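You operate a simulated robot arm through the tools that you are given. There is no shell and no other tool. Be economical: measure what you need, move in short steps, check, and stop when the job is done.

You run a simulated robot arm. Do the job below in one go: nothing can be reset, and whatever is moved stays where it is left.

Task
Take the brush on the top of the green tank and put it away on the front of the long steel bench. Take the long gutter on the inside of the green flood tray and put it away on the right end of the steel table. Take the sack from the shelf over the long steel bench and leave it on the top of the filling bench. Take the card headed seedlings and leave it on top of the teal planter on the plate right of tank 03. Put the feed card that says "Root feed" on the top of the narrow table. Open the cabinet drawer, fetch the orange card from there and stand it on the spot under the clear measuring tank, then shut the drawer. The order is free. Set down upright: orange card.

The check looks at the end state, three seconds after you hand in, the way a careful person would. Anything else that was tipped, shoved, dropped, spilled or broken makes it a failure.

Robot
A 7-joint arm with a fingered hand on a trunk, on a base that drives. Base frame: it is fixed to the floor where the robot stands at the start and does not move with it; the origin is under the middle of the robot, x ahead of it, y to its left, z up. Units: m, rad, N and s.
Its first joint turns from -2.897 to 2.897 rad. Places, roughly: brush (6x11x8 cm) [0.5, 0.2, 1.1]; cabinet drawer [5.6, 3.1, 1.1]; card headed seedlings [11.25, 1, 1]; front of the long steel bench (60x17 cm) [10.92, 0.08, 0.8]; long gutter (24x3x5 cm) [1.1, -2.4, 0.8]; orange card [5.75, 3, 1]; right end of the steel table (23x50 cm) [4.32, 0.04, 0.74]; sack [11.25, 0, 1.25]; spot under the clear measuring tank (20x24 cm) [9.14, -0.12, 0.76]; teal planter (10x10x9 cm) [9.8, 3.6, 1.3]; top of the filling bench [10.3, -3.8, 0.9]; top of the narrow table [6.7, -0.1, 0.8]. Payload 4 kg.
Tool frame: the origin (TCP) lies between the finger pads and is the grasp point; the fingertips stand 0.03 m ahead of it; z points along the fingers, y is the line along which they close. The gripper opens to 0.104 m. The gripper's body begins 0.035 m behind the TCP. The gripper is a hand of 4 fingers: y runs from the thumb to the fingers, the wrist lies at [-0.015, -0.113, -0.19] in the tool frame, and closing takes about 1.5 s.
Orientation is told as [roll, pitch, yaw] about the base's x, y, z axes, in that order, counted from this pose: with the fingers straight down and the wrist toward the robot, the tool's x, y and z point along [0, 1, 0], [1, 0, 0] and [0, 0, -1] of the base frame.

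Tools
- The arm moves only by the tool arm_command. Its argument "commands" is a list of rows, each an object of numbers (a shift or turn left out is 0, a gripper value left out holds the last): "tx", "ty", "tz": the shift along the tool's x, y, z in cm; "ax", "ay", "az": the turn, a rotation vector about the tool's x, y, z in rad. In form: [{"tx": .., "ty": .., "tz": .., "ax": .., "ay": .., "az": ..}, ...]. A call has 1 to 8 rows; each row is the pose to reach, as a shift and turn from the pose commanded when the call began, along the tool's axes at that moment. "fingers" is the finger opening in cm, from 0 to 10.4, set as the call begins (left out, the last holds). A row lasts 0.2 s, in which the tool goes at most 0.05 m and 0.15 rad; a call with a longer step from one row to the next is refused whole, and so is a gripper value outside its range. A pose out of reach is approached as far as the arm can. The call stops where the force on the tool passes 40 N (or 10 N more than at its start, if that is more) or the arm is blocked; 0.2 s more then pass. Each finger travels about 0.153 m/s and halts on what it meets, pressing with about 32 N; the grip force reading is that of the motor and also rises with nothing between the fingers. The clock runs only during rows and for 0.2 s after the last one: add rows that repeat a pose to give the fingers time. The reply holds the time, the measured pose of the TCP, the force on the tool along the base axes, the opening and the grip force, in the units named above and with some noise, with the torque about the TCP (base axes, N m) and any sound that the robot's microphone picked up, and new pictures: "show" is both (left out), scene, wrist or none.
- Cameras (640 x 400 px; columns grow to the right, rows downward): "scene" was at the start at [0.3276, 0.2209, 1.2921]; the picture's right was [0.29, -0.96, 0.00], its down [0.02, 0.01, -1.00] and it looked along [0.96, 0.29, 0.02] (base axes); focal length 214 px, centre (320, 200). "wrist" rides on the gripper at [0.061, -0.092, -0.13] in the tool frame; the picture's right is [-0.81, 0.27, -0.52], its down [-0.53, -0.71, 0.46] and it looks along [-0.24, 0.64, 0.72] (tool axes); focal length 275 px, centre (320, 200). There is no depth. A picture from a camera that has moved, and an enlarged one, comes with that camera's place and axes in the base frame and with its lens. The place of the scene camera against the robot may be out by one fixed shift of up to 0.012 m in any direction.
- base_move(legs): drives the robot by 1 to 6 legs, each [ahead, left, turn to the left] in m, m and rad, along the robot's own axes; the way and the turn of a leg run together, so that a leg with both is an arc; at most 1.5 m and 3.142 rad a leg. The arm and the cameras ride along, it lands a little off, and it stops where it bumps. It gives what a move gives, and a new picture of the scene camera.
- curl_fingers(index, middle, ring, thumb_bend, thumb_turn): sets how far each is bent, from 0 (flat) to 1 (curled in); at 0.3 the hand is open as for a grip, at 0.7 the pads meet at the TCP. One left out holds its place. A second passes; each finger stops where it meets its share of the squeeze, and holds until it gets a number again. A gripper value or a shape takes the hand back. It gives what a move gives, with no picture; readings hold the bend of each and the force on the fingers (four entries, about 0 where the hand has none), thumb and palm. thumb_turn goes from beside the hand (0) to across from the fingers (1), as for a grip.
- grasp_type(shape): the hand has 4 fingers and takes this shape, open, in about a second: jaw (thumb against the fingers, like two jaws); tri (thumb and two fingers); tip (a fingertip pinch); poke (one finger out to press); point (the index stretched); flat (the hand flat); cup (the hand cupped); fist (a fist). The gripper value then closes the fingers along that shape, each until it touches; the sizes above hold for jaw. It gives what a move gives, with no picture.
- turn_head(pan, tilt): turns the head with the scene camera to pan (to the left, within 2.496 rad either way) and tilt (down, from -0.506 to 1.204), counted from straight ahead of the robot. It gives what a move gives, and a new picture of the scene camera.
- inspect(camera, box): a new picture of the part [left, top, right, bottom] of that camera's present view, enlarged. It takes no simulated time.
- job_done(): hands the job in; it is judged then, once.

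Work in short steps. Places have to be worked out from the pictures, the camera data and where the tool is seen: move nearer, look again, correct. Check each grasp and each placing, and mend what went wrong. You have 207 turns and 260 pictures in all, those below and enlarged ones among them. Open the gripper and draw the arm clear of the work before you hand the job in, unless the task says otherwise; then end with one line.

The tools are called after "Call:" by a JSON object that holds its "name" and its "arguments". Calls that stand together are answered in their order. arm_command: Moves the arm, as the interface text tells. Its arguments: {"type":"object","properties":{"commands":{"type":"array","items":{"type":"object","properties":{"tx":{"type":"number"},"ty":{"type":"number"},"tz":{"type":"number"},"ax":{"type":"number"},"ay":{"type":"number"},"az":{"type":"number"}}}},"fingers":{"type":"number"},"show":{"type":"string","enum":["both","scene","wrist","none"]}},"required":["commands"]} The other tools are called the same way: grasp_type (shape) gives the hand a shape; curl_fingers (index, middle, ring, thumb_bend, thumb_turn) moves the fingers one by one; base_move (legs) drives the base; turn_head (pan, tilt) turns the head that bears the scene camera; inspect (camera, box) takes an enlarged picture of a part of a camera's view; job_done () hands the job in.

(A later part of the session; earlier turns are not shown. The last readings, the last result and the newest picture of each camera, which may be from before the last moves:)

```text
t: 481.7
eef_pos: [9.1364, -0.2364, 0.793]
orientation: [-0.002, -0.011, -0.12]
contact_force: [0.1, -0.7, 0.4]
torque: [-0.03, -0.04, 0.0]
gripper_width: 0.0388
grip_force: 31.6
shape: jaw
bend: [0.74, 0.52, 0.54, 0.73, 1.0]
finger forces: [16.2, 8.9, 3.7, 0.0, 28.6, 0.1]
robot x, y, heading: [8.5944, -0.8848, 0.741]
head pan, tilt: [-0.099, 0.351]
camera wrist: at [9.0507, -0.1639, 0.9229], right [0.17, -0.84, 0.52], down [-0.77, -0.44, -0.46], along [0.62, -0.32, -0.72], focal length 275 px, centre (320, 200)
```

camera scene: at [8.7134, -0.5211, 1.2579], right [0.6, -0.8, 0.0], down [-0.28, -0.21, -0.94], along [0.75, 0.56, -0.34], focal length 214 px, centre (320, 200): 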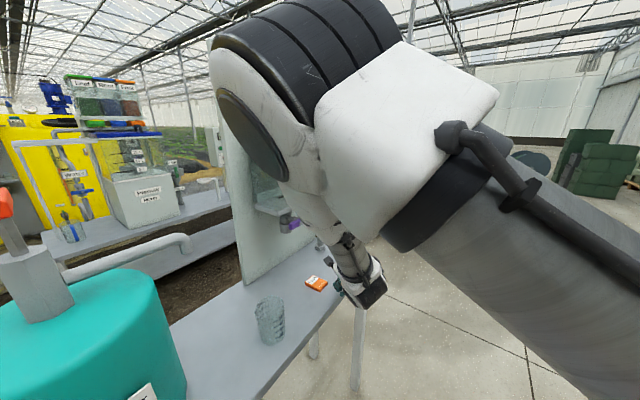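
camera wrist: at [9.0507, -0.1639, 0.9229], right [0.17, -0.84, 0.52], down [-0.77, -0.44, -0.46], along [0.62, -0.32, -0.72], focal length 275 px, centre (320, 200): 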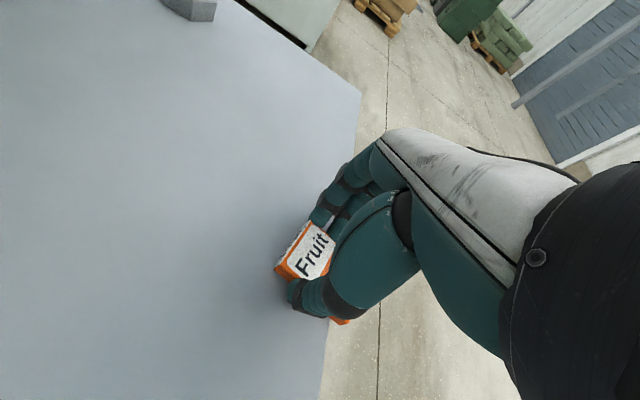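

It is gripped at 3.9 cm across the width. I lift it and draw it forward, clear of the table.

Call:
{"name": "arm_command", "arguments": {"commands": [{"tz": -3}, {"tz": -6, "tx": -1}, {"tz": -9, "tx": -3}, {"tz": -12.5, "tx": -6}, {"tz": -16, "tx": -9}, {"tz": -19, "tx": -12}], "show": "none"}}

Call:
{"name": "arm_command", "arguments": {"commands": [{"ay": 0.15}, {"ay": 0.3}, {"ay": 0.45}, {"ay": 0.6}, {"ay": 0.75}, {"ay": 0.9}, {"ay": 1.05}, {"ay": 1.2}], "show": "scene"}}

```text
t: 483.1
eef_pos: [9.199, -0.4017, 0.9669]
orientation: [-0.02, -0.032, -0.305]
contact_force: [0.4, 0.2, 0.9]
torque: [0.04, 0.0, -0.02]
gripper_width: 0.0386
grip_force: 32.2
shape: jaw
bend: [0.74, 0.52, 0.54, 0.73, 1.0]
finger forces: [16.4, 8.6, 3.2, 0.1, 28.8, 0.0]
robot x, y, heading: [8.5936, -0.8821, 0.734]
head pan, tilt: [-0.099, 0.351]
stopped in row 6: the arm was blocked; the commanded pose is now the measured one
```

```text
t: 484.9
eef_pos: [9.2077, -0.3842, 0.9668]
orientation: [1.186, -0.024, -0.298]
contact_force: [-0.6, 0.6, -0.9]
torque: [0.01, 0.01, -0.03]
gripper_width: 0.038
grip_force: 32.1
shape: jaw
bend: [0.74, 0.52, 0.55, 0.73, 1.0]
finger forces: [17.1, 9.0, 2.8, 0.1, 27.8, 0.1]
out of reach, approached as far as the arm can: row 7, 8
robot x, y, heading: [8.5908, -0.8814, 0.739]
head pan, tilt: [-0.099, 0.351]
camera scene: at [8.7134, -0.5214, 1.258], right [0.6, -0.8, 0.0], down [-0.28, -0.2, -0.94], along [0.75, 0.56, -0.34], focal length 214 px, centre (320, 200)
```

scene: 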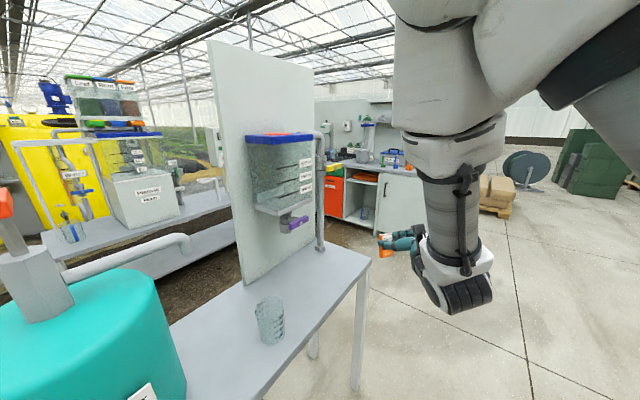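

The card is coming upright. I finish the roll to vertical.

Call:
{"name": "arm_command", "arguments": {"commands": [{"ay": 0.13}, {"ay": 0.26}, {"ay": 0.375, "ax": 0.02}, {"ay": 0.375, "ax": 0.02}], "show": "none"}}

Call:
{"name": "inspect", "arguments": {"camera": "scene", "box": [330, 190, 490, 320]}}

```text
t: 485.9
eef_pos: [9.2065, -0.385, 0.9676]
orientation: [1.562, -0.022, -0.281]
contact_force: [-1.0, -0.2, -0.5]
torque: [0.0, -0.02, 0.0]
gripper_width: 0.0384
grip_force: 32.2
shape: jaw
bend: [0.74, 0.52, 0.55, 0.74, 1.0]
finger forces: [16.9, 9.2, 2.6, 0.0, 27.8, 0.0]
robot x, y, heading: [8.5924, -0.8792, 0.739]
head pan, tilt: [-0.099, 0.351]
```

```text
3.08 times, centred on (410, 255) of scene
camera zoom: at [8.7135, -0.5211, 1.2579], right [0.6, -0.8, 0.0], down [-0.28, -0.21, -0.94], along [0.75, 0.56, -0.34], focal length 660 px, centre (43, 31)
```

zoom: 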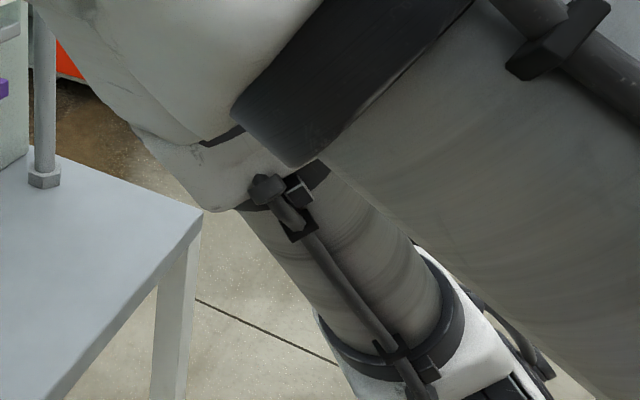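

The orientation is right. I move over the spot at z ≈ 0.90, keeping this attitude, and look with the wrist camera.

Call:
{"name": "arm_command", "arguments": {"commands": [{"ty": -2.6, "tz": 2.8}, {"ty": -5.2, "tz": 5.6, "tx": -1}, {"ty": -7.8, "tz": 8.4, "tx": -2.5}, {"ty": -10.4, "tz": 11.2, "tx": -4.5}, {"ty": -12.9, "tz": 14, "tx": -6.5}, {"ty": -12.9, "tz": 14, "tx": -6.5}], "show": "wrist"}}

```text
t: 487.3
eef_pos: [9.1214, -0.2144, 0.9002]
orientation: [1.56, -0.021, -0.282]
contact_force: [-0.4, 0.0, 0.1]
torque: [-0.01, 0.01, 0.0]
gripper_width: 0.0378
grip_force: 31.7
shape: jaw
bend: [0.74, 0.52, 0.55, 0.74, 1.0]
finger forces: [16.7, 9.5, 2.5, 0.0, 27.8, 0.0]
robot x, y, heading: [8.5936, -0.8827, 0.74]
head pan, tilt: [-0.099, 0.351]
camera wrist: at [8.9943, -0.3139, 0.9614], right [0.13, -0.59, -0.8], down [-0.55, 0.63, -0.55], along [0.82, 0.51, -0.24], focal length 275 px, centre (320, 200)
```

wrist: 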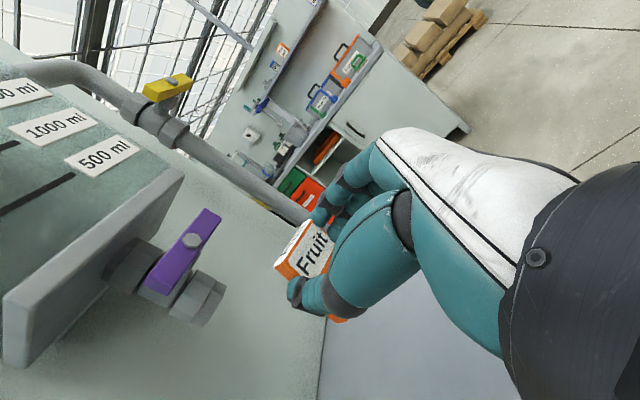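

The card is upright in the hand and the valve is clear above. I lower 8 cm, then in 3 mm steps until contact.

Call:
{"name": "arm_command", "arguments": {"commands": [{"tx": -3}, {"tx": -6}, {"tx": -8}, {"tx": -8.6}, {"tx": -9.0}, {"tx": -9.3}, {"tx": -9.6}, {"tx": -9.9}], "show": "wrist"}}

```text
t: 489.1
eef_pos: [9.125, -0.2151, 0.801]
orientation: [1.561, -0.02, -0.281]
contact_force: [-2.9, -1.8, 14.2]
torque: [0.24, -0.26, -0.03]
gripper_width: 0.0374
grip_force: 32.3
shape: jaw
bend: [0.74, 0.52, 0.55, 0.74, 0.97]
finger forces: [14.7, 9.2, 1.3, 0.1, 28.8, 0.0]
robot x, y, heading: [8.5953, -0.8795, 0.742]
head pan, tilt: [-0.099, 0.351]
camera wrist: at [8.9983, -0.3154, 0.8614], right [0.14, -0.59, -0.8], down [-0.55, 0.63, -0.55], along [0.83, 0.51, -0.24], focal length 275 px, centre (320, 200)
```

wrist: 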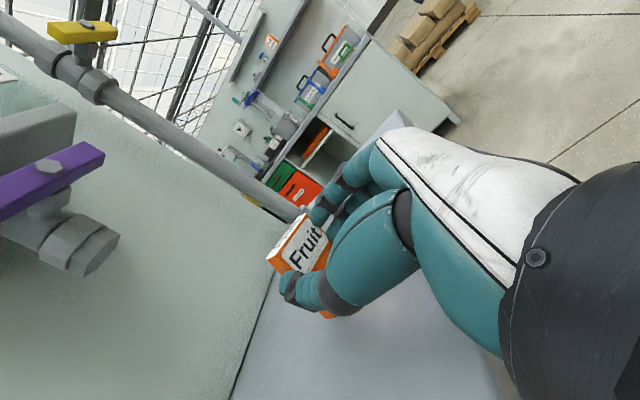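

Contact is made at the expected height. I ease 1 mm and open the fingers sideways.

Call:
{"name": "arm_command", "arguments": {"commands": [{"tx": 0.1}, {"tx": 0.1}], "show": "none"}}

Call:
{"name": "arm_command", "arguments": {"commands": [{"tx": 0}, {"tx": 0}, {"tx": 0}, {"tx": 0}, {"tx": 0}], "fingers": 8, "show": "wrist"}}

```text
t: 489.7
eef_pos: [9.1246, -0.2161, 0.8015]
orientation: [1.561, -0.021, -0.281]
contact_force: [-0.4, -1.2, 13.0]
torque: [0.2, -0.21, -0.02]
gripper_width: 0.0377
grip_force: 31.8
shape: jaw
bend: [0.74, 0.52, 0.55, 0.74, 0.98]
finger forces: [14.9, 9.1, 1.4, 0.1, 28.5, 0.0]
robot x, y, heading: [8.5972, -0.8851, 0.734]
head pan, tilt: [-0.099, 0.351]
```

```text
t: 490.9
eef_pos: [9.1247, -0.2159, 0.7994]
orientation: [1.562, -0.022, -0.282]
contact_force: [0.8, -0.8, 0.0]
torque: [-0.02, -0.01, 0.0]
gripper_width: 0.0797
grip_force: 0.0
shape: jaw
bend: [0.27, 0.35, 0.32, 0.53, 0.99]
finger forces: [0.0, 0.0, 0.0, 0.1, 0.1, 0.1]
robot x, y, heading: [8.5946, -0.8827, 0.741]
head pan, tilt: [-0.099, 0.351]
camera wrist: at [8.9984, -0.3151, 0.8614], right [0.13, -0.59, -0.8], down [-0.55, 0.63, -0.55], along [0.82, 0.51, -0.24], focal length 275 px, centre (320, 200)
```

wrist: 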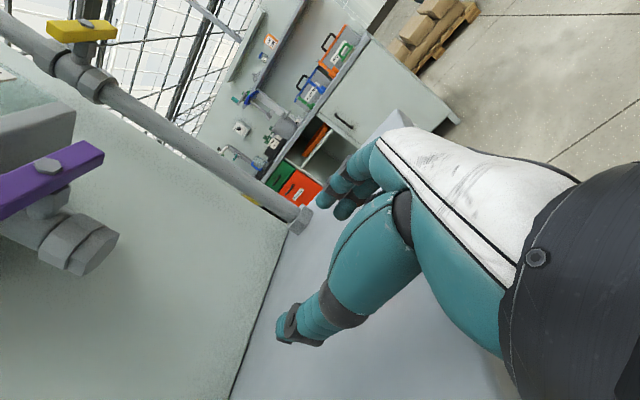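

The card is hidden from the wrist camera now. I check with the scene camera.

Call:
{"name": "inspect", "arguments": {"camera": "scene", "box": [240, 200, 400, 330]}}

```text
3.08 times, centred on (320, 265) of scene
camera zoom: at [8.7134, -0.5211, 1.2579], right [0.6, -0.8, 0.0], down [-0.28, -0.21, -0.94], along [0.75, 0.56, -0.34], focal length 660 px, centre (320, 0)
```

zoom: 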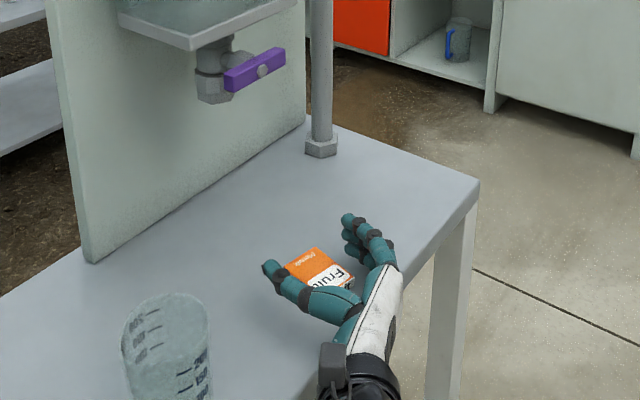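

The card fell towards the palm and lies flat again, top towards the aisle; I released it while still pressing, which kicked it. I retreat, turn the hand back down, and look again to regrasp.

Call:
{"name": "arm_command", "arguments": {"commands": [{"tx": 1, "tz": -3}, {"tx": 1.5, "tz": -7}, {"tx": 3, "tz": -11}, {"tx": 6, "tz": -14}, {"tx": 10, "tz": -15}, {"tx": 14, "tz": -15}, {"tx": 17, "tz": -15}], "show": "none"}}

Call:
{"name": "arm_command", "arguments": {"commands": [{"ay": -0.15}, {"ay": -0.3}, {"ay": -0.45}, {"ay": -0.6}, {"ay": -0.75}, {"ay": -0.9}, {"ay": -1.05}, {"ay": -1.2}], "fingers": 10.4, "show": "none"}}

Call:
{"name": "arm_command", "arguments": {"commands": [{"ay": -0.13}, {"ay": -0.26}, {"ay": -0.36}, {"ay": -0.36}], "show": "wrist"}}

```text
t: 492.7
eef_pos: [9.1167, -0.351, 0.9621]
orientation: [1.555, -0.037, -0.356]
contact_force: [1.0, -0.4, 0.0]
torque: [-0.01, -0.02, 0.03]
gripper_width: 0.08
grip_force: 0.1
shape: jaw
bend: [0.27, 0.35, 0.32, 0.53, 0.99]
finger forces: [0.0, 0.1, 0.0, 0.0, 0.1, 0.0]
out of reach, approached as far as the arm can: row 6, 7
robot x, y, heading: [8.5958, -0.8807, 0.737]
head pan, tilt: [-0.099, 0.351]
stopped in row 7: the arm was blocked; the commanded pose is now the measured one
```

```text
t: 493.6
eef_pos: [9.1317, -0.3705, 0.922]
orientation: [0.964, -0.243, -0.34]
contact_force: [-0.2, 0.4, 0.2]
torque: [0.04, 0.01, 0.02]
gripper_width: 0.1038
grip_force: 0.1
shape: jaw
bend: [0.3, 0.3, 0.3, 0.3, 0.98]
finger forces: [0.0, 0.0, 0.1, 0.0, 0.0, 0.0]
out of reach, approached as far as the arm can: row 1, 2
robot x, y, heading: [8.5952, -0.8825, 0.737]
head pan, tilt: [-0.099, 0.351]
stopped in row 4: the arm was blocked; the commanded pose is now the measured one
```

```text
t: 494.8
eef_pos: [9.1576, -0.3925, 0.9098]
orientation: [0.545, -0.341, -0.367]
contact_force: [-0.5, 0.4, 1.4]
torque: [0.03, 0.01, 0.01]
gripper_width: 0.1041
grip_force: 0.1
shape: jaw
bend: [0.3, 0.3, 0.3, 0.3, 0.98]
finger forces: [0.1, 0.0, 0.1, 0.1, 0.0, 0.0]
robot x, y, heading: [8.595, -0.8802, 0.741]
head pan, tilt: [-0.099, 0.351]
stopped in row 4: the arm was blocked; the commanded pose is now the measured one
camera wrist: at [9.0266, -0.3592, 1.0135], right [-0.11, -0.99, 0.11], down [-0.5, -0.04, -0.87], along [0.86, -0.15, -0.49], focal length 275 px, centre (320, 200)
```

wrist: 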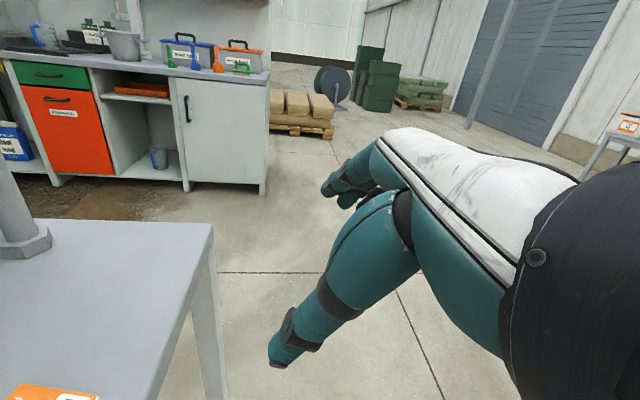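

The arm is cramped here. New plan: pick the card from the table's right side, where its top points along the hand's x axis, then place it from the aisle. First I back off and straighten the hand.

Call:
{"name": "base_move", "arguments": {"legs": [[-0.4, -0.1, 0]]}}

Call:
{"name": "arm_command", "arguments": {"commands": [{"tx": 1.8, "ty": 1.2, "tz": -3}, {"tx": 3.6, "ty": 2.5, "tz": -6, "ax": 0.04, "ay": -0.06, "az": -0.12}, {"tx": 5.4, "ty": 3.7, "tz": -9, "ax": 0.08, "ay": -0.13, "az": -0.25}, {"tx": 7.3, "ty": 5, "tz": -12, "ax": 0.13, "ay": -0.19, "az": -0.37}, {"tx": 7.3, "ty": 5, "tz": -12, "ax": 0.17, "ay": -0.26, "az": -0.5}, {"tx": 7.3, "ty": 5, "tz": -12, "ax": 0.21, "ay": -0.32, "az": -0.62}, {"tx": 7.3, "ty": 5, "tz": -12, "ax": 0.25, "ay": -0.39, "az": -0.75}, {"tx": 7.3, "ty": 5, "tz": -12, "ax": 0.29, "ay": -0.45, "az": -0.87}], "show": "none"}}

```text
t: 497.3
eef_pos: [8.92, -0.7367, 0.9093]
orientation: [0.547, -0.341, -0.356]
contact_force: [-0.1, -0.1, 0.5]
torque: [0.02, 0.02, -0.02]
gripper_width: 0.1039
grip_force: 0.1
shape: jaw
bend: [0.3, 0.3, 0.3, 0.3, 0.98]
finger forces: [0.0, 0.0, 0.0, 0.1, 0.0, 0.0]
robot x, y, heading: [8.3643, -1.2316, 0.743]
head pan, tilt: [-0.099, 0.351]
camera scene: at [8.4495, -0.8843, 1.3354], right [0.67, -0.74, 0.0], down [0.4, 0.37, -0.84], along [0.62, 0.56, 0.55], focal length 214 px, centre (320, 200)
```

scene: 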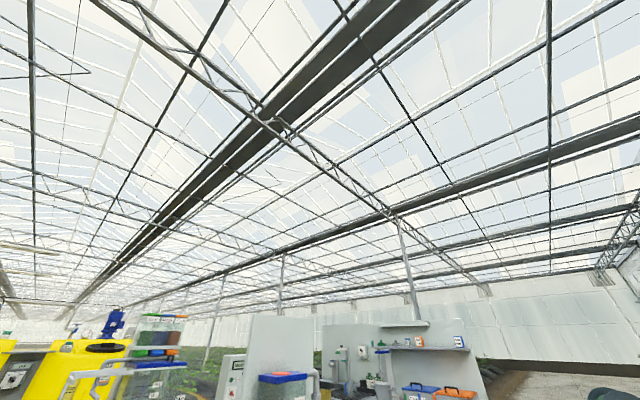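

```text
refused: row 3 steps farther than a row can; nothing moved
```

Indeed the arm is pushing on the head. I resend with slightly smaller rotation steps.

Call:
{"name": "arm_command", "arguments": {"commands": [{"tx": 1.8, "ty": 1.2, "tz": -3}, {"tx": 3.6, "ty": 2.5, "tz": -6, "ax": 0.04, "ay": -0.06, "az": -0.115}, {"tx": 5.4, "ty": 3.7, "tz": -9, "ax": 0.08, "ay": -0.12, "az": -0.23}, {"tx": 7.3, "ty": 5, "tz": -12, "ax": 0.12, "ay": -0.18, "az": -0.345}, {"tx": 7.3, "ty": 5, "tz": -12, "ax": 0.16, "ay": -0.24, "az": -0.46}, {"tx": 7.3, "ty": 5, "tz": -12, "ax": 0.2, "ay": -0.3, "az": -0.575}, {"tx": 7.3, "ty": 5, "tz": -12, "ax": 0.24, "ay": -0.36, "az": -0.69}, {"tx": 7.3, "ty": 5, "tz": -12, "ax": 0.28, "ay": -0.42, "az": -0.8}], "show": "none"}}

```text
t: 498.0
eef_pos: [8.9604, -0.7763, 0.9762]
orientation: [0.288, -0.535, -0.239]
contact_force: [-0.1, -1.5, -0.2]
torque: [-0.01, 0.01, 0.0]
gripper_width: 0.1038
grip_force: 0.1
shape: jaw
bend: [0.3, 0.3, 0.3, 0.3, 0.98]
finger forces: [0.0, 0.0, 0.0, 0.0, 0.0, 0.1]
robot x, y, heading: [8.3621, -1.235, 0.747]
head pan, tilt: [-0.099, 0.351]
stopped in row 3: the arm was blocked; the commanded pose is now the measured one
```

I move the hand right and up first, away from the head, then level it.

Call:
{"name": "arm_command", "arguments": {"commands": [{"tx": -1.3, "ty": 3.4, "tz": -1.3}, {"tx": -2.7, "ty": 6.8, "tz": -2.6}, {"tx": -4, "ty": 10.2, "tz": -3.9}, {"tx": -5.4, "ty": 13.7, "tz": -5.2}, {"tx": -5.4, "ty": 13.7, "tz": -5.2, "ax": 0.12, "ay": -0.06}, {"tx": -5.4, "ty": 13.7, "tz": -5.2, "ax": 0.24, "ay": -0.12}, {"tx": -5.4, "ty": 13.7, "tz": -5.2, "ax": 0.36, "ay": -0.18}, {"tx": -5.4, "ty": 13.7, "tz": -5.2, "ax": 0.48, "ay": -0.24}], "show": "none"}}

```text
t: 498.7
eef_pos: [9.0047, -0.8231, 1.0233]
orientation: [0.131, -0.668, -0.146]
contact_force: [-0.2, 1.2, 0.1]
torque: [0.05, 0.03, 0.0]
gripper_width: 0.104
grip_force: 0.0
shape: jaw
bend: [0.3, 0.3, 0.3, 0.3, 0.98]
finger forces: [0.1, 0.0, 0.0, 0.1, 0.0, 0.0]
robot x, y, heading: [8.3594, -1.2302, 0.745]
head pan, tilt: [-0.099, 0.351]
stopped in row 3: the arm was blocked; the commanded pose is now the measured one
```

It is creeping free. I continue, extending forward and right.

Call:
{"name": "arm_command", "arguments": {"commands": [{"tx": 0.6, "ty": 3.7, "tz": 1.5}, {"tx": 1.2, "ty": 7.5, "tz": 3}, {"tx": 1.8, "ty": 11.3, "tz": 4.5}, {"tx": 2.4, "ty": 15, "tz": 5.9}, {"tx": 2.4, "ty": 15, "tz": 5.9}], "show": "scene"}}

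```text
t: 499.9
eef_pos: [9.1597, -0.8149, 1.0727]
orientation: [0.137, -0.663, -0.148]
contact_force: [0.6, -0.3, -0.2]
torque: [0.0, 0.0, 0.0]
gripper_width: 0.1039
grip_force: 0.1
shape: jaw
bend: [0.3, 0.3, 0.3, 0.3, 0.98]
finger forces: [0.0, 0.0, 0.1, 0.0, 0.0, 0.0]
robot x, y, heading: [8.3615, -1.2311, 0.752]
head pan, tilt: [-0.099, 0.351]
camera scene: at [8.4778, -0.8696, 1.2579], right [0.6, -0.8, 0.0], down [-0.27, -0.21, -0.94], along [0.75, 0.57, -0.34], focal length 214 px, centre (320, 200)
```

scene: 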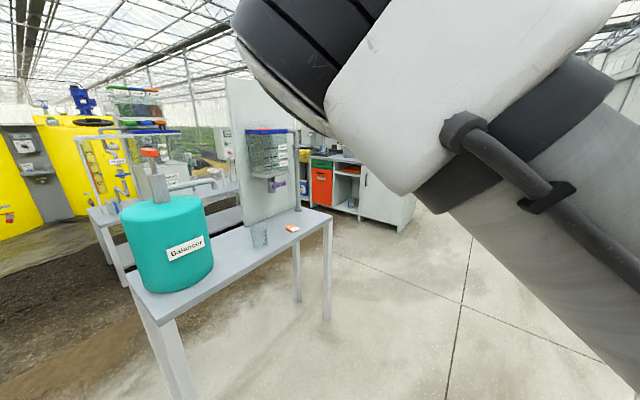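

The hand is free and the head is level again. I straighten the hand fully and raise it, while moving the base towards the right side of the table.

Call:
{"name": "arm_command", "arguments": {"commands": [{"ty": 2, "tz": -2.5, "ax": 0.13, "ay": -0.03}, {"ty": 4, "tz": -5, "ax": 0.26, "ay": -0.06}, {"ty": 6, "tz": -7.5, "ax": 0.4, "ay": -0.09}, {"ty": 7.4, "tz": -9.3, "ax": 0.54, "ay": -0.12}, {"ty": 7.4, "tz": -9.3, "ax": 0.663, "ay": -0.137}], "show": "none"}}

Call:
{"name": "arm_command", "arguments": {"commands": [{"az": -0.13}, {"az": -0.26}, {"az": -0.39}, {"az": -0.52}, {"az": -0.65}, {"az": -0.78}, {"az": -0.9}], "show": "none"}}

Call:
{"name": "base_move", "arguments": {"legs": [[0, 0, -0.75], [1.45, 0, 0], [0, 0, 1.5], [0, 0, 1.65]]}}

```text
t: 501.1
eef_pos: [9.1587, -0.8249, 1.1921]
orientation: [-0.018, -0.002, -0.104]
contact_force: [-0.7, 0.9, -0.2]
torque: [0.02, -0.03, 0.0]
gripper_width: 0.1039
grip_force: 0.0
shape: jaw
bend: [0.3, 0.3, 0.3, 0.3, 0.98]
finger forces: [0.1, 0.0, 0.0, 0.1, 0.0, 0.1]
robot x, y, heading: [8.3654, -1.2326, 0.743]
head pan, tilt: [-0.099, 0.351]
```

```text
t: 502.7
eef_pos: [9.1594, -0.8256, 1.1911]
orientation: [-0.013, 0.011, 0.795]
contact_force: [-0.2, -0.3, 0.0]
torque: [0.0, -0.06, -0.02]
gripper_width: 0.1036
grip_force: 0.0
shape: jaw
bend: [0.3, 0.3, 0.3, 0.3, 0.98]
finger forces: [0.0, 0.0, 0.1, 0.1, 0.1, 0.1]
robot x, y, heading: [8.3634, -1.2311, 0.742]
head pan, tilt: [-0.099, 0.351]
```

```text
t: 519.7
eef_pos: [8.9682, -1.0265, 1.191]
orientation: [-0.013, 0.012, -3.049]
contact_force: [0.3, -0.3, 0.4]
torque: [-0.02, 0.02, -0.01]
gripper_width: 0.1038
grip_force: 0.1
shape: jaw
bend: [0.3, 0.3, 0.3, 0.3, 0.98]
finger forces: [0.0, 0.0, 0.0, 0.1, 0.1, 0.0]
robot x, y, heading: [9.8397, -1.2307, -3.096]
head pan, tilt: [-0.099, 0.351]
camera scene: at [9.5161, -1.4442, 1.2579], right [0.05, 1.0, 0.0], down [0.34, -0.02, -0.94], along [-0.94, 0.05, -0.34], focal length 214 px, centre (320, 200)
```

scene: 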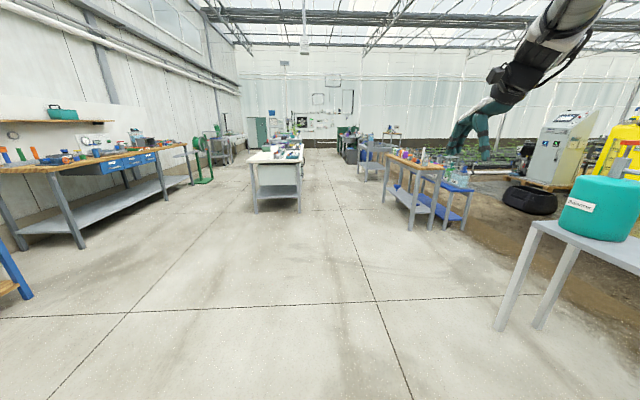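

I retract the hand, then move the base to the right end of the table, facing it.

Call:
{"name": "arm_command", "arguments": {"commands": [{"ty": -3, "tx": 2.2}, {"ty": -6, "tx": 4.5}, {"ty": -9, "tx": 6.7}, {"ty": -12, "tx": 9}, {"ty": -15, "tx": 11.2}, {"ty": -18, "tx": 13.5}, {"ty": -21, "tx": 15.7}, {"ty": -24, "tx": 18}], "show": "none"}}

Call:
{"name": "base_move", "arguments": {"legs": [[-0.22, 0, -0.046], [0, -1.02, 0]]}}

```text
t: 521.5
eef_pos: [9.2227, -1.1856, 1.1907]
orientation: [-0.015, 0.014, -3.05]
contact_force: [0.1, 0.1, 0.2]
torque: [0.01, -0.05, -0.03]
gripper_width: 0.1039
grip_force: 0.1
shape: jaw
bend: [0.3, 0.3, 0.3, 0.3, 0.98]
finger forces: [0.1, 0.0, 0.1, 0.0, 0.0, 0.1]
robot x, y, heading: [9.8425, -1.2331, -3.095]
head pan, tilt: [-0.099, 0.351]
```

```text
t: 528.1
eef_pos: [9.4582, -0.1131, 1.1906]
orientation: [-0.013, 0.013, -3.125]
contact_force: [0.3, 1.1, -0.1]
torque: [0.0, -0.01, 0.02]
gripper_width: 0.1042
grip_force: 0.0
shape: jaw
bend: [0.3, 0.3, 0.3, 0.3, 0.98]
finger forces: [0.0, 0.0, 0.0, 0.0, 0.0, 0.0]
robot x, y, heading: [10.073, -0.2095, 3.115]
head pan, tilt: [-0.099, 0.351]
camera scene: at [9.7347, -0.3928, 1.2579], right [0.13, 0.99, 0.0], down [0.34, -0.04, -0.94], along [-0.93, 0.12, -0.34], focal length 214 px, centre (320, 200)
```

scene: 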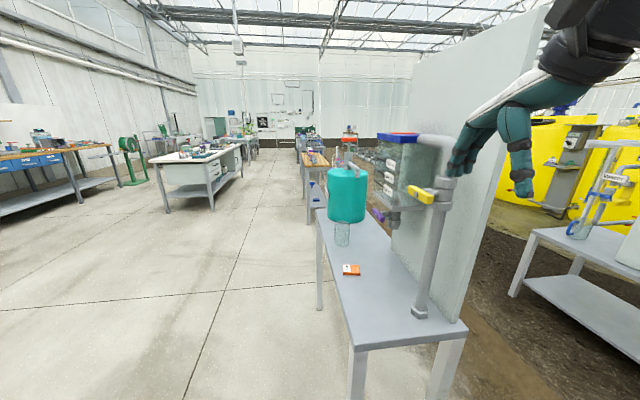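

I now see everything clearly: the card is at (9.128, −0.199), top towards −y. I back off 0.2 m, extend and lower the arm beside the table end, then drive it in over the card.

Call:
{"name": "base_move", "arguments": {"legs": [[-0.2, 0, 0.01]]}}

Call:
{"name": "arm_command", "arguments": {"commands": [{"tx": 3.3, "ty": 1}, {"tx": 6.6, "ty": 3}, {"tx": 10, "ty": 6}, {"tx": 10, "ty": 10}, {"tx": 10, "ty": 14}, {"tx": 10, "ty": 18}, {"tx": 10, "ty": 18, "tz": 4}], "show": "none"}}

Call:
{"name": "arm_command", "arguments": {"commands": [{"tz": 4}, {"tz": 8}, {"tz": 12}, {"tz": 16}, {"tz": 20}, {"tz": 24}, {"tz": 28}, {"tz": 28}], "show": "none"}}

```text
t: 529.7
eef_pos: [9.6581, -0.1231, 1.1914]
orientation: [-0.014, 0.012, -3.114]
contact_force: [-0.5, 0.0, -0.1]
torque: [0.02, 0.03, -0.04]
gripper_width: 0.1037
grip_force: 0.1
shape: jaw
bend: [0.3, 0.3, 0.3, 0.3, 0.98]
finger forces: [0.0, 0.0, 0.0, 0.0, 0.1, 0.1]
robot x, y, heading: [10.2718, -0.2082, 3.121]
head pan, tilt: [-0.099, 0.351]
camera scene: at [9.9368, -0.4005, 1.2579], right [0.12, 0.99, 0.0], down [0.34, -0.04, -0.94], along [-0.93, 0.11, -0.34], focal length 214 px, centre (320, 200)
```

scene: 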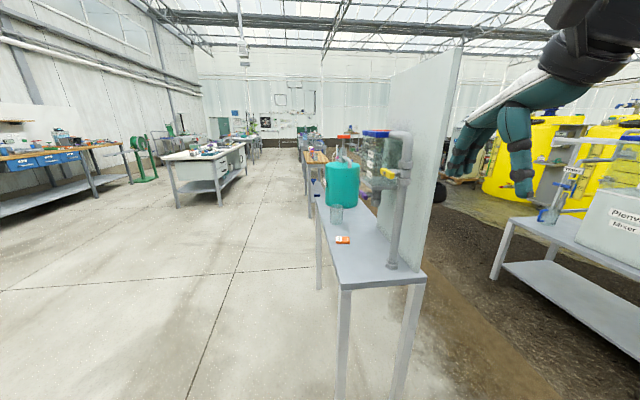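

```text
t: 531.3
eef_pos: [9.4809, -0.229, 1.1462]
orientation: [-0.015, 0.012, -3.116]
contact_force: [0.6, 0.0, -0.4]
torque: [0.07, -0.01, 0.04]
gripper_width: 0.104
grip_force: 0.1
shape: jaw
bend: [0.3, 0.3, 0.3, 0.3, 0.98]
finger forces: [0.0, 0.0, 0.0, 0.1, 0.0, 0.0]
robot x, y, heading: [10.2696, -0.2103, 3.124]
head pan, tilt: [-0.099, 0.351]
```

```text
t: 533.1
eef_pos: [9.4856, -0.2228, 0.8688]
orientation: [-0.014, 0.013, -3.116]
contact_force: [0.4, -0.6, -0.2]
torque: [-0.01, 0.0, -0.03]
gripper_width: 0.1039
grip_force: 0.3
shape: jaw
bend: [0.3, 0.3, 0.3, 0.3, 0.97]
finger forces: [0.1, 0.1, 0.0, 0.1, 0.1, 0.0]
robot x, y, heading: [10.2689, -0.2076, 3.129]
head pan, tilt: [-0.099, 0.351]
```

It is in place beside the table. I drive 0.355 m forward so that the hand comes over the card, and check with the wrist camera.

Call:
{"name": "base_move", "arguments": {"legs": [[0.355, 0, 0]]}}

Call:
{"name": "inspect", "arguments": {"camera": "wrist", "box": [160, 130, 420, 340]}}

```text
t: 535.4
eef_pos: [9.1339, -0.2175, 0.8696]
orientation: [-0.014, 0.012, -3.114]
contact_force: [0.0, -0.2, -0.1]
torque: [0.01, -0.01, 0.04]
gripper_width: 0.1038
grip_force: 0.0
shape: jaw
bend: [0.3, 0.3, 0.3, 0.3, 0.97]
finger forces: [0.0, 0.0, 0.0, 0.1, 0.0, 0.1]
robot x, y, heading: [9.9158, -0.2036, 3.125]
head pan, tilt: [-0.099, 0.351]
camera scene: at [9.5855, -0.3948, 1.2579], right [0.12, 0.99, 0.0], down [0.34, -0.04, -0.94], along [-0.93, 0.11, -0.34], focal length 214 px, centre (320, 200)
```

scene: 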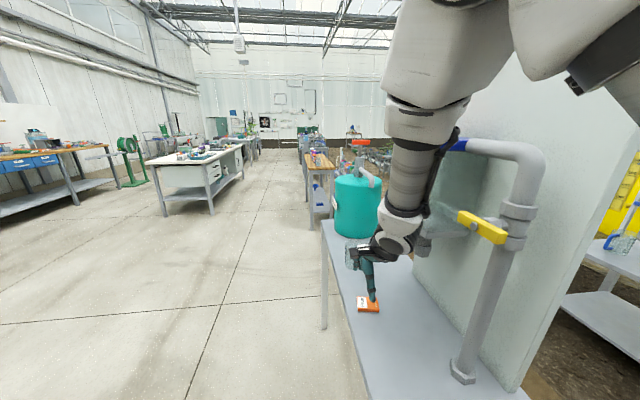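

```text
1.90 times, centred on (290, 235) of wrist
camera zoom: at [9.2249, -0.2791, 0.9992], right [-0.3, 0.79, 0.53], down [0.7, 0.56, -0.44], along [-0.64, 0.24, -0.73], focal length 524 px, centre (377, 133)
```

zoom: 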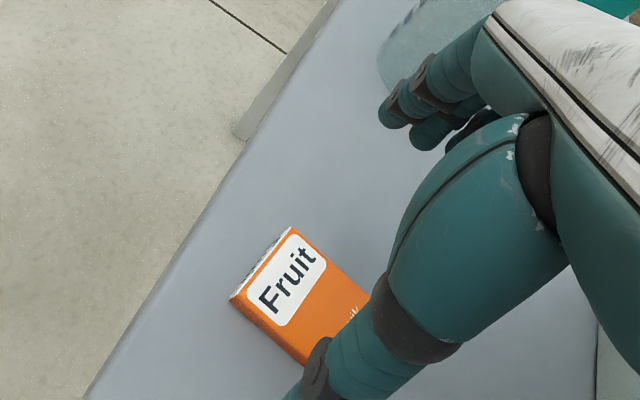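

The card is well aligned: the TCP is 1.5 cm on the top side of its centre. I lower 7.6 cm and close.

Call:
{"name": "arm_command", "arguments": {"commands": [{"tz": 3}, {"tz": 5.5}, {"tz": 7}, {"tz": 7.6}, {"tz": 7.6}], "show": "none"}}

Call:
{"name": "arm_command", "arguments": {"commands": [{"tz": 0}, {"tz": 0}, {"tz": 0}, {"tz": 0}, {"tz": 0}, {"tz": 0}, {"tz": 0}, {"tz": 0}], "fingers": 0, "show": "none"}}

Call:
{"name": "arm_command", "arguments": {"commands": [{"tz": -2}, {"tz": -4, "tx": 1}, {"tz": -5, "tx": 4}, {"tz": -6, "tx": 8}, {"tz": -8, "tx": 12}, {"tz": -10, "tx": 14}], "show": "wrist"}}

```text
t: 536.6
eef_pos: [9.1344, -0.2175, 0.7927]
orientation: [-0.013, 0.011, -3.113]
contact_force: [0.9, 0.5, -0.2]
torque: [-0.01, -0.02, -0.01]
gripper_width: 0.1041
grip_force: 0.1
shape: jaw
bend: [0.3, 0.3, 0.3, 0.3, 0.97]
finger forces: [0.0, 0.0, 0.1, 0.1, 0.0, 0.1]
robot x, y, heading: [9.9197, -0.2064, 3.125]
head pan, tilt: [-0.099, 0.351]
```

```text
t: 538.4
eef_pos: [9.1353, -0.2175, 0.7922]
orientation: [-0.014, 0.012, -3.114]
contact_force: [-1.0, -0.2, -0.6]
torque: [0.01, 0.0, 0.0]
gripper_width: 0.0385
grip_force: 32.2
shape: jaw
bend: [0.74, 0.51, 0.52, 0.73, 1.0]
finger forces: [16.5, 8.8, 3.8, 0.0, 29.0, 0.0]
robot x, y, heading: [9.9197, -0.2065, 3.121]
head pan, tilt: [-0.099, 0.351]
```

```text
t: 539.8
eef_pos: [9.1388, -0.359, 0.8911]
orientation: [-0.014, 0.012, -3.114]
contact_force: [-0.8, 0.5, -0.4]
torque: [0.01, -0.02, 0.0]
gripper_width: 0.0385
grip_force: 31.9
shape: jaw
bend: [0.74, 0.51, 0.52, 0.73, 1.0]
finger forces: [16.5, 8.4, 3.8, 0.0, 28.9, 0.0]
robot x, y, heading: [9.9183, -0.2063, 3.126]
head pan, tilt: [-0.099, 0.351]
camera wrist: at [9.2292, -0.4195, 1.0214], right [-0.3, 0.8, 0.53], down [0.7, 0.56, -0.44], along [-0.64, 0.24, -0.73], focal length 275 px, centre (320, 200)
```

wrist: 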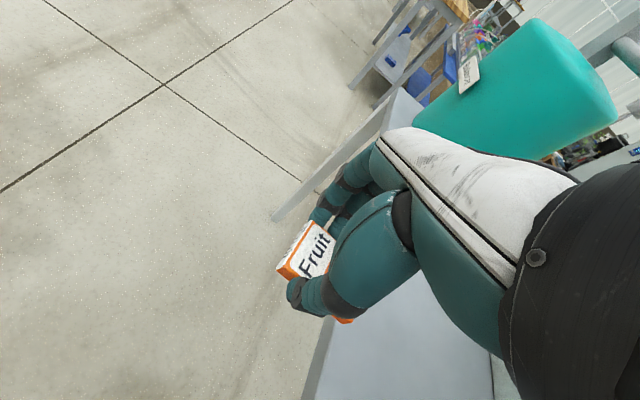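

The card is held. I raise it and drive round to the aisle side, facing the table from the front at y ≈ −1.2.

Call:
{"name": "arm_command", "arguments": {"commands": [{"tz": -4}, {"tz": -8}, {"tz": -12}, {"tz": -16}, {"tz": -20}, {"tz": -24}], "show": "none"}}

Call:
{"name": "base_move", "arguments": {"legs": [[0, 0.99, 0], [0, 0, -1.555], [0, 0.76, 0]]}}

Call:
{"name": "arm_command", "arguments": {"commands": [{"ay": 0.14}, {"ay": 0.28}, {"ay": 0.42}, {"ay": 0.56}, {"ay": 0.7}, {"ay": 0.84}, {"ay": 0.98}, {"ay": 1.12}], "show": "none"}}

Call:
{"name": "arm_command", "arguments": {"commands": [{"ay": 0.15}, {"ay": 0.3}, {"ay": 0.465}, {"ay": 0.465}], "show": "none"}}

```text
t: 541.2
eef_pos: [9.1346, -0.3614, 1.1316]
orientation: [-0.015, 0.012, -3.115]
contact_force: [-0.3, 0.3, -0.8]
torque: [0.01, -0.03, -0.01]
gripper_width: 0.0384
grip_force: 31.9
shape: jaw
bend: [0.74, 0.51, 0.52, 0.73, 1.0]
finger forces: [16.7, 8.4, 3.6, 0.0, 28.9, 0.1]
robot x, y, heading: [9.9176, -0.2066, 3.126]
head pan, tilt: [-0.099, 0.351]
```

```text
t: 553.8
eef_pos: [8.9564, -0.4388, 1.1313]
orientation: [-0.014, 0.012, 1.64]
contact_force: [-0.1, 0.0, -0.4]
torque: [-0.02, 0.0, 0.01]
gripper_width: 0.0382
grip_force: 32.2
shape: jaw
bend: [0.74, 0.52, 0.53, 0.74, 1.0]
finger forces: [16.5, 8.3, 3.7, 0.0, 28.5, 0.1]
robot x, y, heading: [9.1456, -1.2181, 1.594]
head pan, tilt: [-0.099, 0.351]
camera scene: at [8.947, -0.8938, 1.2579], right [1.0, -0.07, 0.0], down [-0.03, -0.34, -0.94], along [0.07, 0.94, -0.34], focal length 214 px, centre (320, 200)
```

scene: 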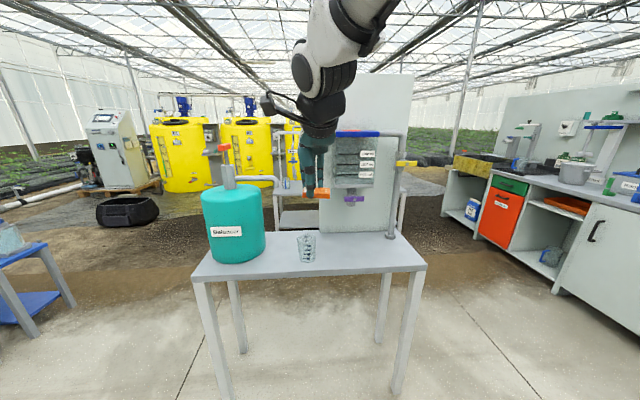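

```text
t: 555.6
eef_pos: [8.9559, -0.4382, 1.131]
orientation: [1.108, 0.012, 1.639]
contact_force: [0.9, -0.3, -0.7]
torque: [-0.03, 0.01, -0.01]
gripper_width: 0.038
grip_force: 32.1
shape: jaw
bend: [0.74, 0.52, 0.53, 0.74, 1.0]
finger forces: [16.6, 8.1, 3.5, 0.1, 28.6, 0.0]
robot x, y, heading: [9.1449, -1.2168, 1.599]
head pan, tilt: [-0.099, 0.351]
```

```text
refused: row 3 steps farther than a row can; nothing moved
```

I finish the roll in smaller steps, shift the base right, and lower the hand in front of the table.

Call:
{"name": "arm_command", "arguments": {"commands": [{"ay": 0.12}, {"ay": 0.24}, {"ay": 0.36}, {"ay": 0.449}, {"ay": 0.449}], "show": "none"}}

Call:
{"name": "base_move", "arguments": {"legs": [[0, -0.18, -0.028]]}}

Call:
{"name": "arm_command", "arguments": {"commands": [{"tx": -4}, {"tx": -8}, {"tx": -12}, {"tx": -16}, {"tx": -20}, {"tx": -24}, {"tx": -27}, {"tx": -27}], "show": "wrist"}}

```text
t: 556.8
eef_pos: [8.9553, -0.4396, 1.1309]
orientation: [1.556, 0.011, 1.641]
contact_force: [1.1, -0.7, -0.3]
torque: [-0.01, -0.02, 0.0]
gripper_width: 0.0382
grip_force: 31.8
shape: jaw
bend: [0.74, 0.52, 0.53, 0.74, 1.0]
finger forces: [16.6, 8.2, 3.4, 0.0, 28.7, 0.0]
robot x, y, heading: [9.1461, -1.2169, 1.592]
head pan, tilt: [-0.099, 0.351]
```

```text
t: 558.3
eef_pos: [9.1556, -0.4323, 1.131]
orientation: [1.554, 0.011, 1.611]
contact_force: [0.2, 0.0, 0.8]
torque: [-0.01, 0.01, -0.03]
gripper_width: 0.0379
grip_force: 31.8
shape: jaw
bend: [0.74, 0.52, 0.53, 0.74, 1.0]
finger forces: [16.5, 8.3, 3.5, 0.0, 28.6, 0.0]
robot x, y, heading: [9.3255, -1.2163, 1.569]
head pan, tilt: [-0.099, 0.351]
camera scene: at [9.1354, -0.8865, 1.2579], right [0.99, -0.1, 0.0], down [-0.04, -0.34, -0.94], along [0.1, 0.93, -0.34], focal length 214 px, centre (320, 200)
```

scene: 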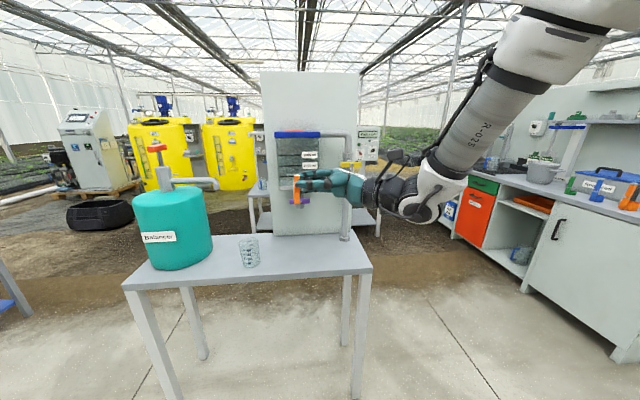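

```text
t: 560.1
eef_pos: [9.1595, -0.4364, 0.8621]
orientation: [1.556, 0.014, 1.614]
contact_force: [0.0, -0.8, -0.1]
torque: [0.0, 0.0, -0.04]
gripper_width: 0.0379
grip_force: 32.2
shape: jaw
bend: [0.74, 0.52, 0.53, 0.74, 1.0]
finger forces: [16.5, 8.2, 3.5, 0.0, 28.6, 0.0]
robot x, y, heading: [9.3237, -1.2163, 1.57]
head pan, tilt: [-0.099, 0.351]
camera wrist: at [9.2926, -0.5215, 0.9269], right [0.52, 0.29, -0.81], down [-0.42, -0.74, -0.53], along [-0.75, 0.61, -0.26], focal length 275 px, centre (320, 200)
```

wrist: 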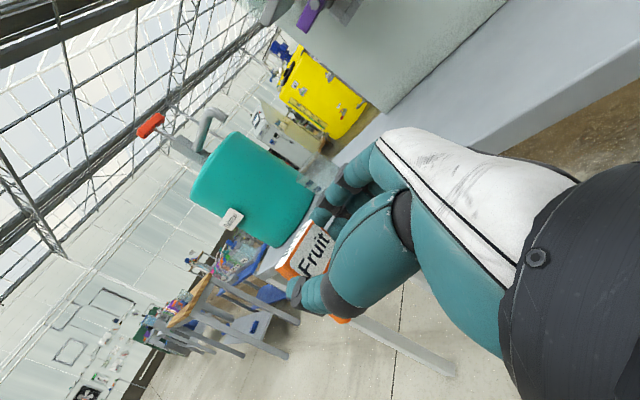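

It all works in this pose. I drive forward 0.265 m to bring the card over the spot and check its verticality from the front.

Call:
{"name": "base_move", "arguments": {"legs": [[0.265, 0, 0]]}}

Call:
{"name": "inspect", "arguments": {"camera": "scene", "box": [250, 180, 410, 300]}}

```text
t: 562.0
eef_pos: [9.1522, -0.177, 0.8631]
orientation: [1.555, 0.012, 1.624]
contact_force: [0.5, 0.1, -1.9]
torque: [-0.03, 0.01, 0.02]
gripper_width: 0.0382
grip_force: 32.2
shape: jaw
bend: [0.74, 0.52, 0.53, 0.74, 1.0]
finger forces: [16.5, 8.3, 3.5, 0.0, 28.7, 0.0]
robot x, y, heading: [9.3211, -0.9558, 1.582]
head pan, tilt: [-0.099, 0.351]
camera scene: at [9.1318, -0.6277, 1.2579], right [1.0, -0.09, 0.0], down [-0.03, -0.34, -0.94], along [0.09, 0.94, -0.34], focal length 214 px, centre (320, 200)
```

scene: 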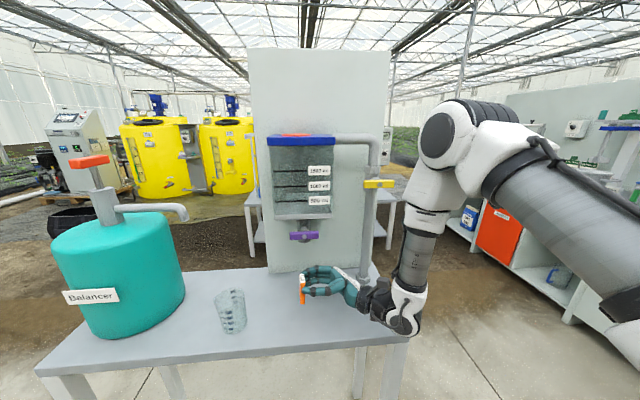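

```text
3.33 times, centred on (330, 240) of scene
camera zoom: at [9.1318, -0.6277, 1.2579], right [1.0, -0.09, 0.0], down [-0.03, -0.34, -0.94], along [0.09, 0.94, -0.34], focal length 715 px, centre (287, 67)
```

zoom: 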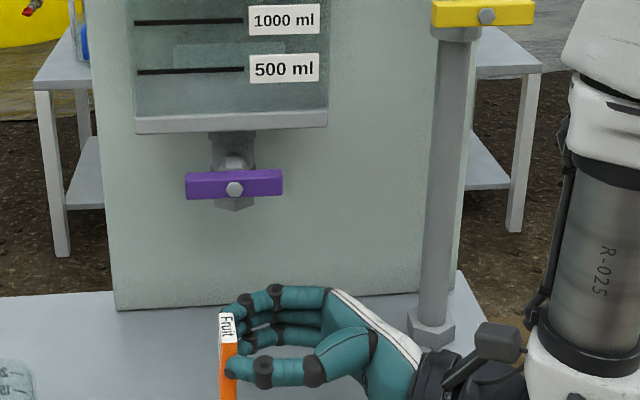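

The card is nearly vertical, leaning about 2.5° towards the palm. I correct this and lower it gently in 2 mm steps.

Call:
{"name": "arm_command", "arguments": {"commands": [{"tx": -2, "ay": -0.045}, {"tx": -4, "ay": -0.045}, {"tx": -5, "ay": -0.045}, {"tx": -5.4, "ay": -0.045}, {"tx": -5.6, "ay": -0.045}, {"tx": -5.8, "ay": -0.045}, {"tx": -6.0, "ay": -0.045}, {"tx": -6.1, "ay": -0.045}], "show": "none"}}

```text
t: 563.8
eef_pos: [9.1544, -0.178, 0.8047]
orientation: [1.512, 0.008, 1.621]
contact_force: [2.7, 0.5, 21.0]
torque: [0.29, 0.32, -0.06]
gripper_width: 0.0374
grip_force: 31.9
shape: jaw
bend: [0.74, 0.52, 0.54, 0.74, 0.97]
finger forces: [15.4, 7.2, 6.5, 0.0, 29.5, 0.1]
robot x, y, heading: [9.3223, -0.9549, 1.579]
head pan, tilt: [-0.099, 0.351]
```

It presses with 21 N. I raise in small steps to relieve the load.

Call:
{"name": "arm_command", "arguments": {"commands": [{"tx": 0.15}, {"tx": 0.3}, {"tx": 0.3}], "show": "none"}}

```text
t: 564.6
eef_pos: [9.1525, -0.1781, 0.8031]
orientation: [1.509, 0.015, 1.623]
contact_force: [3.1, 2.0, 10.5]
torque: [0.22, 0.1, -0.08]
gripper_width: 0.0379
grip_force: 31.7
shape: jaw
bend: [0.74, 0.52, 0.54, 0.74, 0.97]
finger forces: [16.2, 8.1, 6.8, 0.0, 28.8, 0.0]
robot x, y, heading: [9.3245, -0.952, 1.58]
head pan, tilt: [-0.099, 0.351]
```

Still 10 N; a little more.

Call:
{"name": "arm_command", "arguments": {"commands": [{"tx": 0.12}, {"tx": 0.25}, {"tx": 0.25}], "show": "none"}}

Call:
{"name": "inspect", "arguments": {"camera": "scene", "box": [270, 240, 350, 310]}}

```text
t: 565.4
eef_pos: [9.1528, -0.1778, 0.807]
orientation: [1.509, 0.014, 1.622]
contact_force: [0.3, -0.1, -0.1]
torque: [0.02, 0.0, 0.0]
gripper_width: 0.0375
grip_force: 31.9
shape: jaw
bend: [0.74, 0.52, 0.55, 0.74, 0.99]
finger forces: [17.7, 9.5, 3.6, 0.0, 29.5, 0.0]
robot x, y, heading: [9.3246, -0.9548, 1.576]
head pan, tilt: [-0.099, 0.351]
```

```text
5.71 times, centred on (310, 275) of scene
camera zoom: at [9.1318, -0.6278, 1.2579], right [1.0, -0.09, 0.0], down [-0.03, -0.34, -0.94], along [0.09, 0.94, -0.34], focal length 1226 px, centre (377, -229)
```

zoom: 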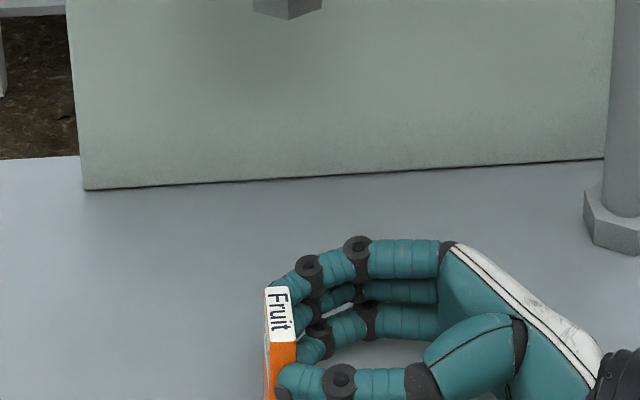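

The load is zero and the card is vertical to within about 1°. I lower 1.5 mm and open gently.

Call:
{"name": "arm_command", "arguments": {"commands": [{"tx": -0.15}, {"tx": -0.15}], "show": "none"}}

Call:
{"name": "arm_command", "arguments": {"commands": [{"tx": 0}, {"tx": 0}, {"tx": 0}, {"tx": 0}, {"tx": 0}], "fingers": 8, "show": "none"}}

Call:
{"name": "inspect", "arguments": {"camera": "scene", "box": [260, 230, 380, 330]}}

```text
t: 566.0
eef_pos: [9.1526, -0.1783, 0.8069]
orientation: [1.509, 0.013, 1.623]
contact_force: [0.8, -0.5, 4.0]
torque: [0.05, 0.07, 0.03]
gripper_width: 0.0373
grip_force: 32.3
shape: jaw
bend: [0.74, 0.52, 0.55, 0.74, 0.98]
finger forces: [17.4, 9.3, 3.7, 0.0, 29.9, 0.0]
robot x, y, heading: [9.3241, -0.9515, 1.579]
head pan, tilt: [-0.099, 0.351]
```

```text
t: 567.2
eef_pos: [9.1525, -0.1776, 0.8061]
orientation: [1.511, 0.013, 1.625]
contact_force: [0.0, 0.5, -0.4]
torque: [-0.01, 0.02, 0.01]
gripper_width: 0.08
grip_force: 0.1
shape: jaw
bend: [0.27, 0.35, 0.32, 0.53, 0.99]
finger forces: [0.0, 0.0, 0.1, 0.1, 0.0, 0.0]
robot x, y, heading: [9.3237, -0.9544, 1.579]
head pan, tilt: [-0.099, 0.351]
```

```text
4.00 times, centred on (320, 280) of scene
camera zoom: at [9.1318, -0.6277, 1.2579], right [1.0, -0.09, 0.0], down [-0.03, -0.34, -0.94], along [0.09, 0.94, -0.34], focal length 858 px, centre (320, -120)
```

zoom: 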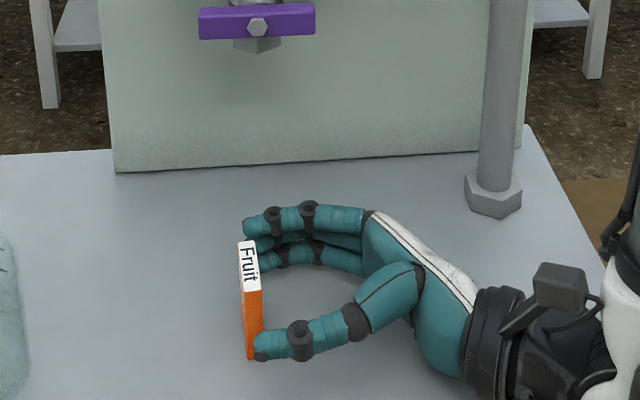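

The card stands on its own. I withdraw the hand straight away (+x) and then back off.

Call:
{"name": "arm_command", "arguments": {"commands": [{"tz": -1.5}, {"tz": -3}, {"tz": -5}, {"tz": -7.5}, {"tz": -10}, {"tz": -10, "ty": -3}, {"tz": -10, "ty": -6}], "show": "none"}}

Call:
{"name": "base_move", "arguments": {"legs": [[-0.3, 0, 0]]}}

```text
t: 568.8
eef_pos: [9.2549, -0.2331, 0.8122]
orientation: [1.509, 0.012, 1.624]
contact_force: [0.2, -0.4, 0.6]
torque: [-0.01, 0.02, -0.02]
gripper_width: 0.0797
grip_force: 0.0
shape: jaw
bend: [0.27, 0.35, 0.32, 0.53, 0.99]
finger forces: [0.0, 0.1, 0.1, 0.0, 0.0, 0.1]
robot x, y, heading: [9.3234, -0.955, 1.576]
head pan, tilt: [-0.099, 0.351]
```

```text
t: 570.8
eef_pos: [9.2596, -0.53, 0.8133]
orientation: [1.51, 0.013, 1.619]
contact_force: [0.7, 0.3, 0.0]
torque: [-0.01, 0.0, -0.03]
gripper_width: 0.0798
grip_force: 0.0
shape: jaw
bend: [0.27, 0.35, 0.32, 0.53, 0.99]
finger forces: [0.0, 0.1, 0.0, 0.0, 0.1, 0.0]
robot x, y, heading: [9.322, -1.2531, 1.578]
head pan, tilt: [-0.099, 0.351]
camera scene: at [9.1345, -0.9251, 1.2579], right [1.0, -0.1, 0.0], down [-0.03, -0.34, -0.94], along [0.09, 0.93, -0.34], focal length 214 px, centre (320, 200)
```

scene: 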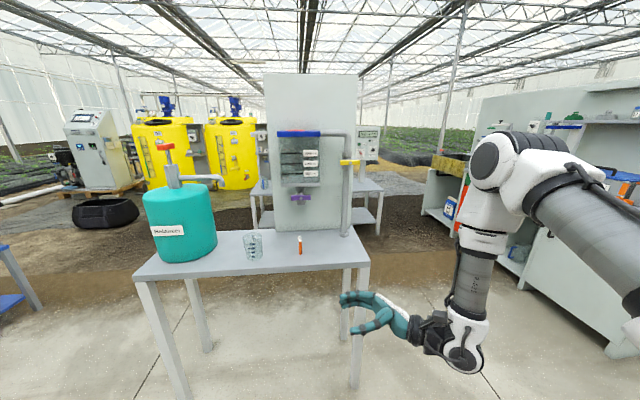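

The orange card stands upright under the tank. Next is the Root feed card on tank 02; I enlarge the tanks from here to locate it.

Call:
{"name": "inspect", "arguments": {"camera": "scene", "box": [120, 100, 280, 200]}}

```text
4.00 times, centred on (200, 150) of scene
camera zoom: at [9.1345, -0.9251, 1.2579], right [1.0, -0.1, 0.0], down [-0.03, -0.34, -0.94], along [0.09, 0.93, -0.34], focal length 858 px, centre (800, 400)
```

zoom: 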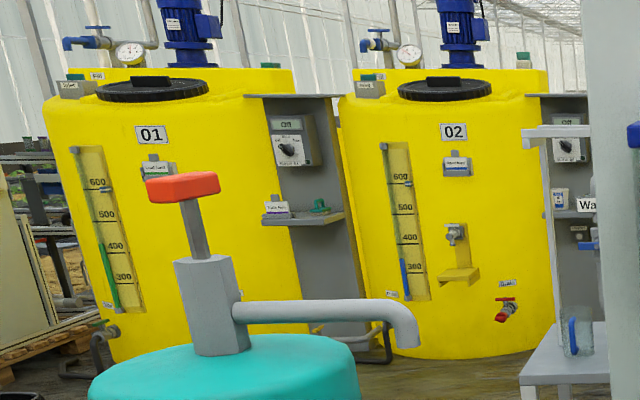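

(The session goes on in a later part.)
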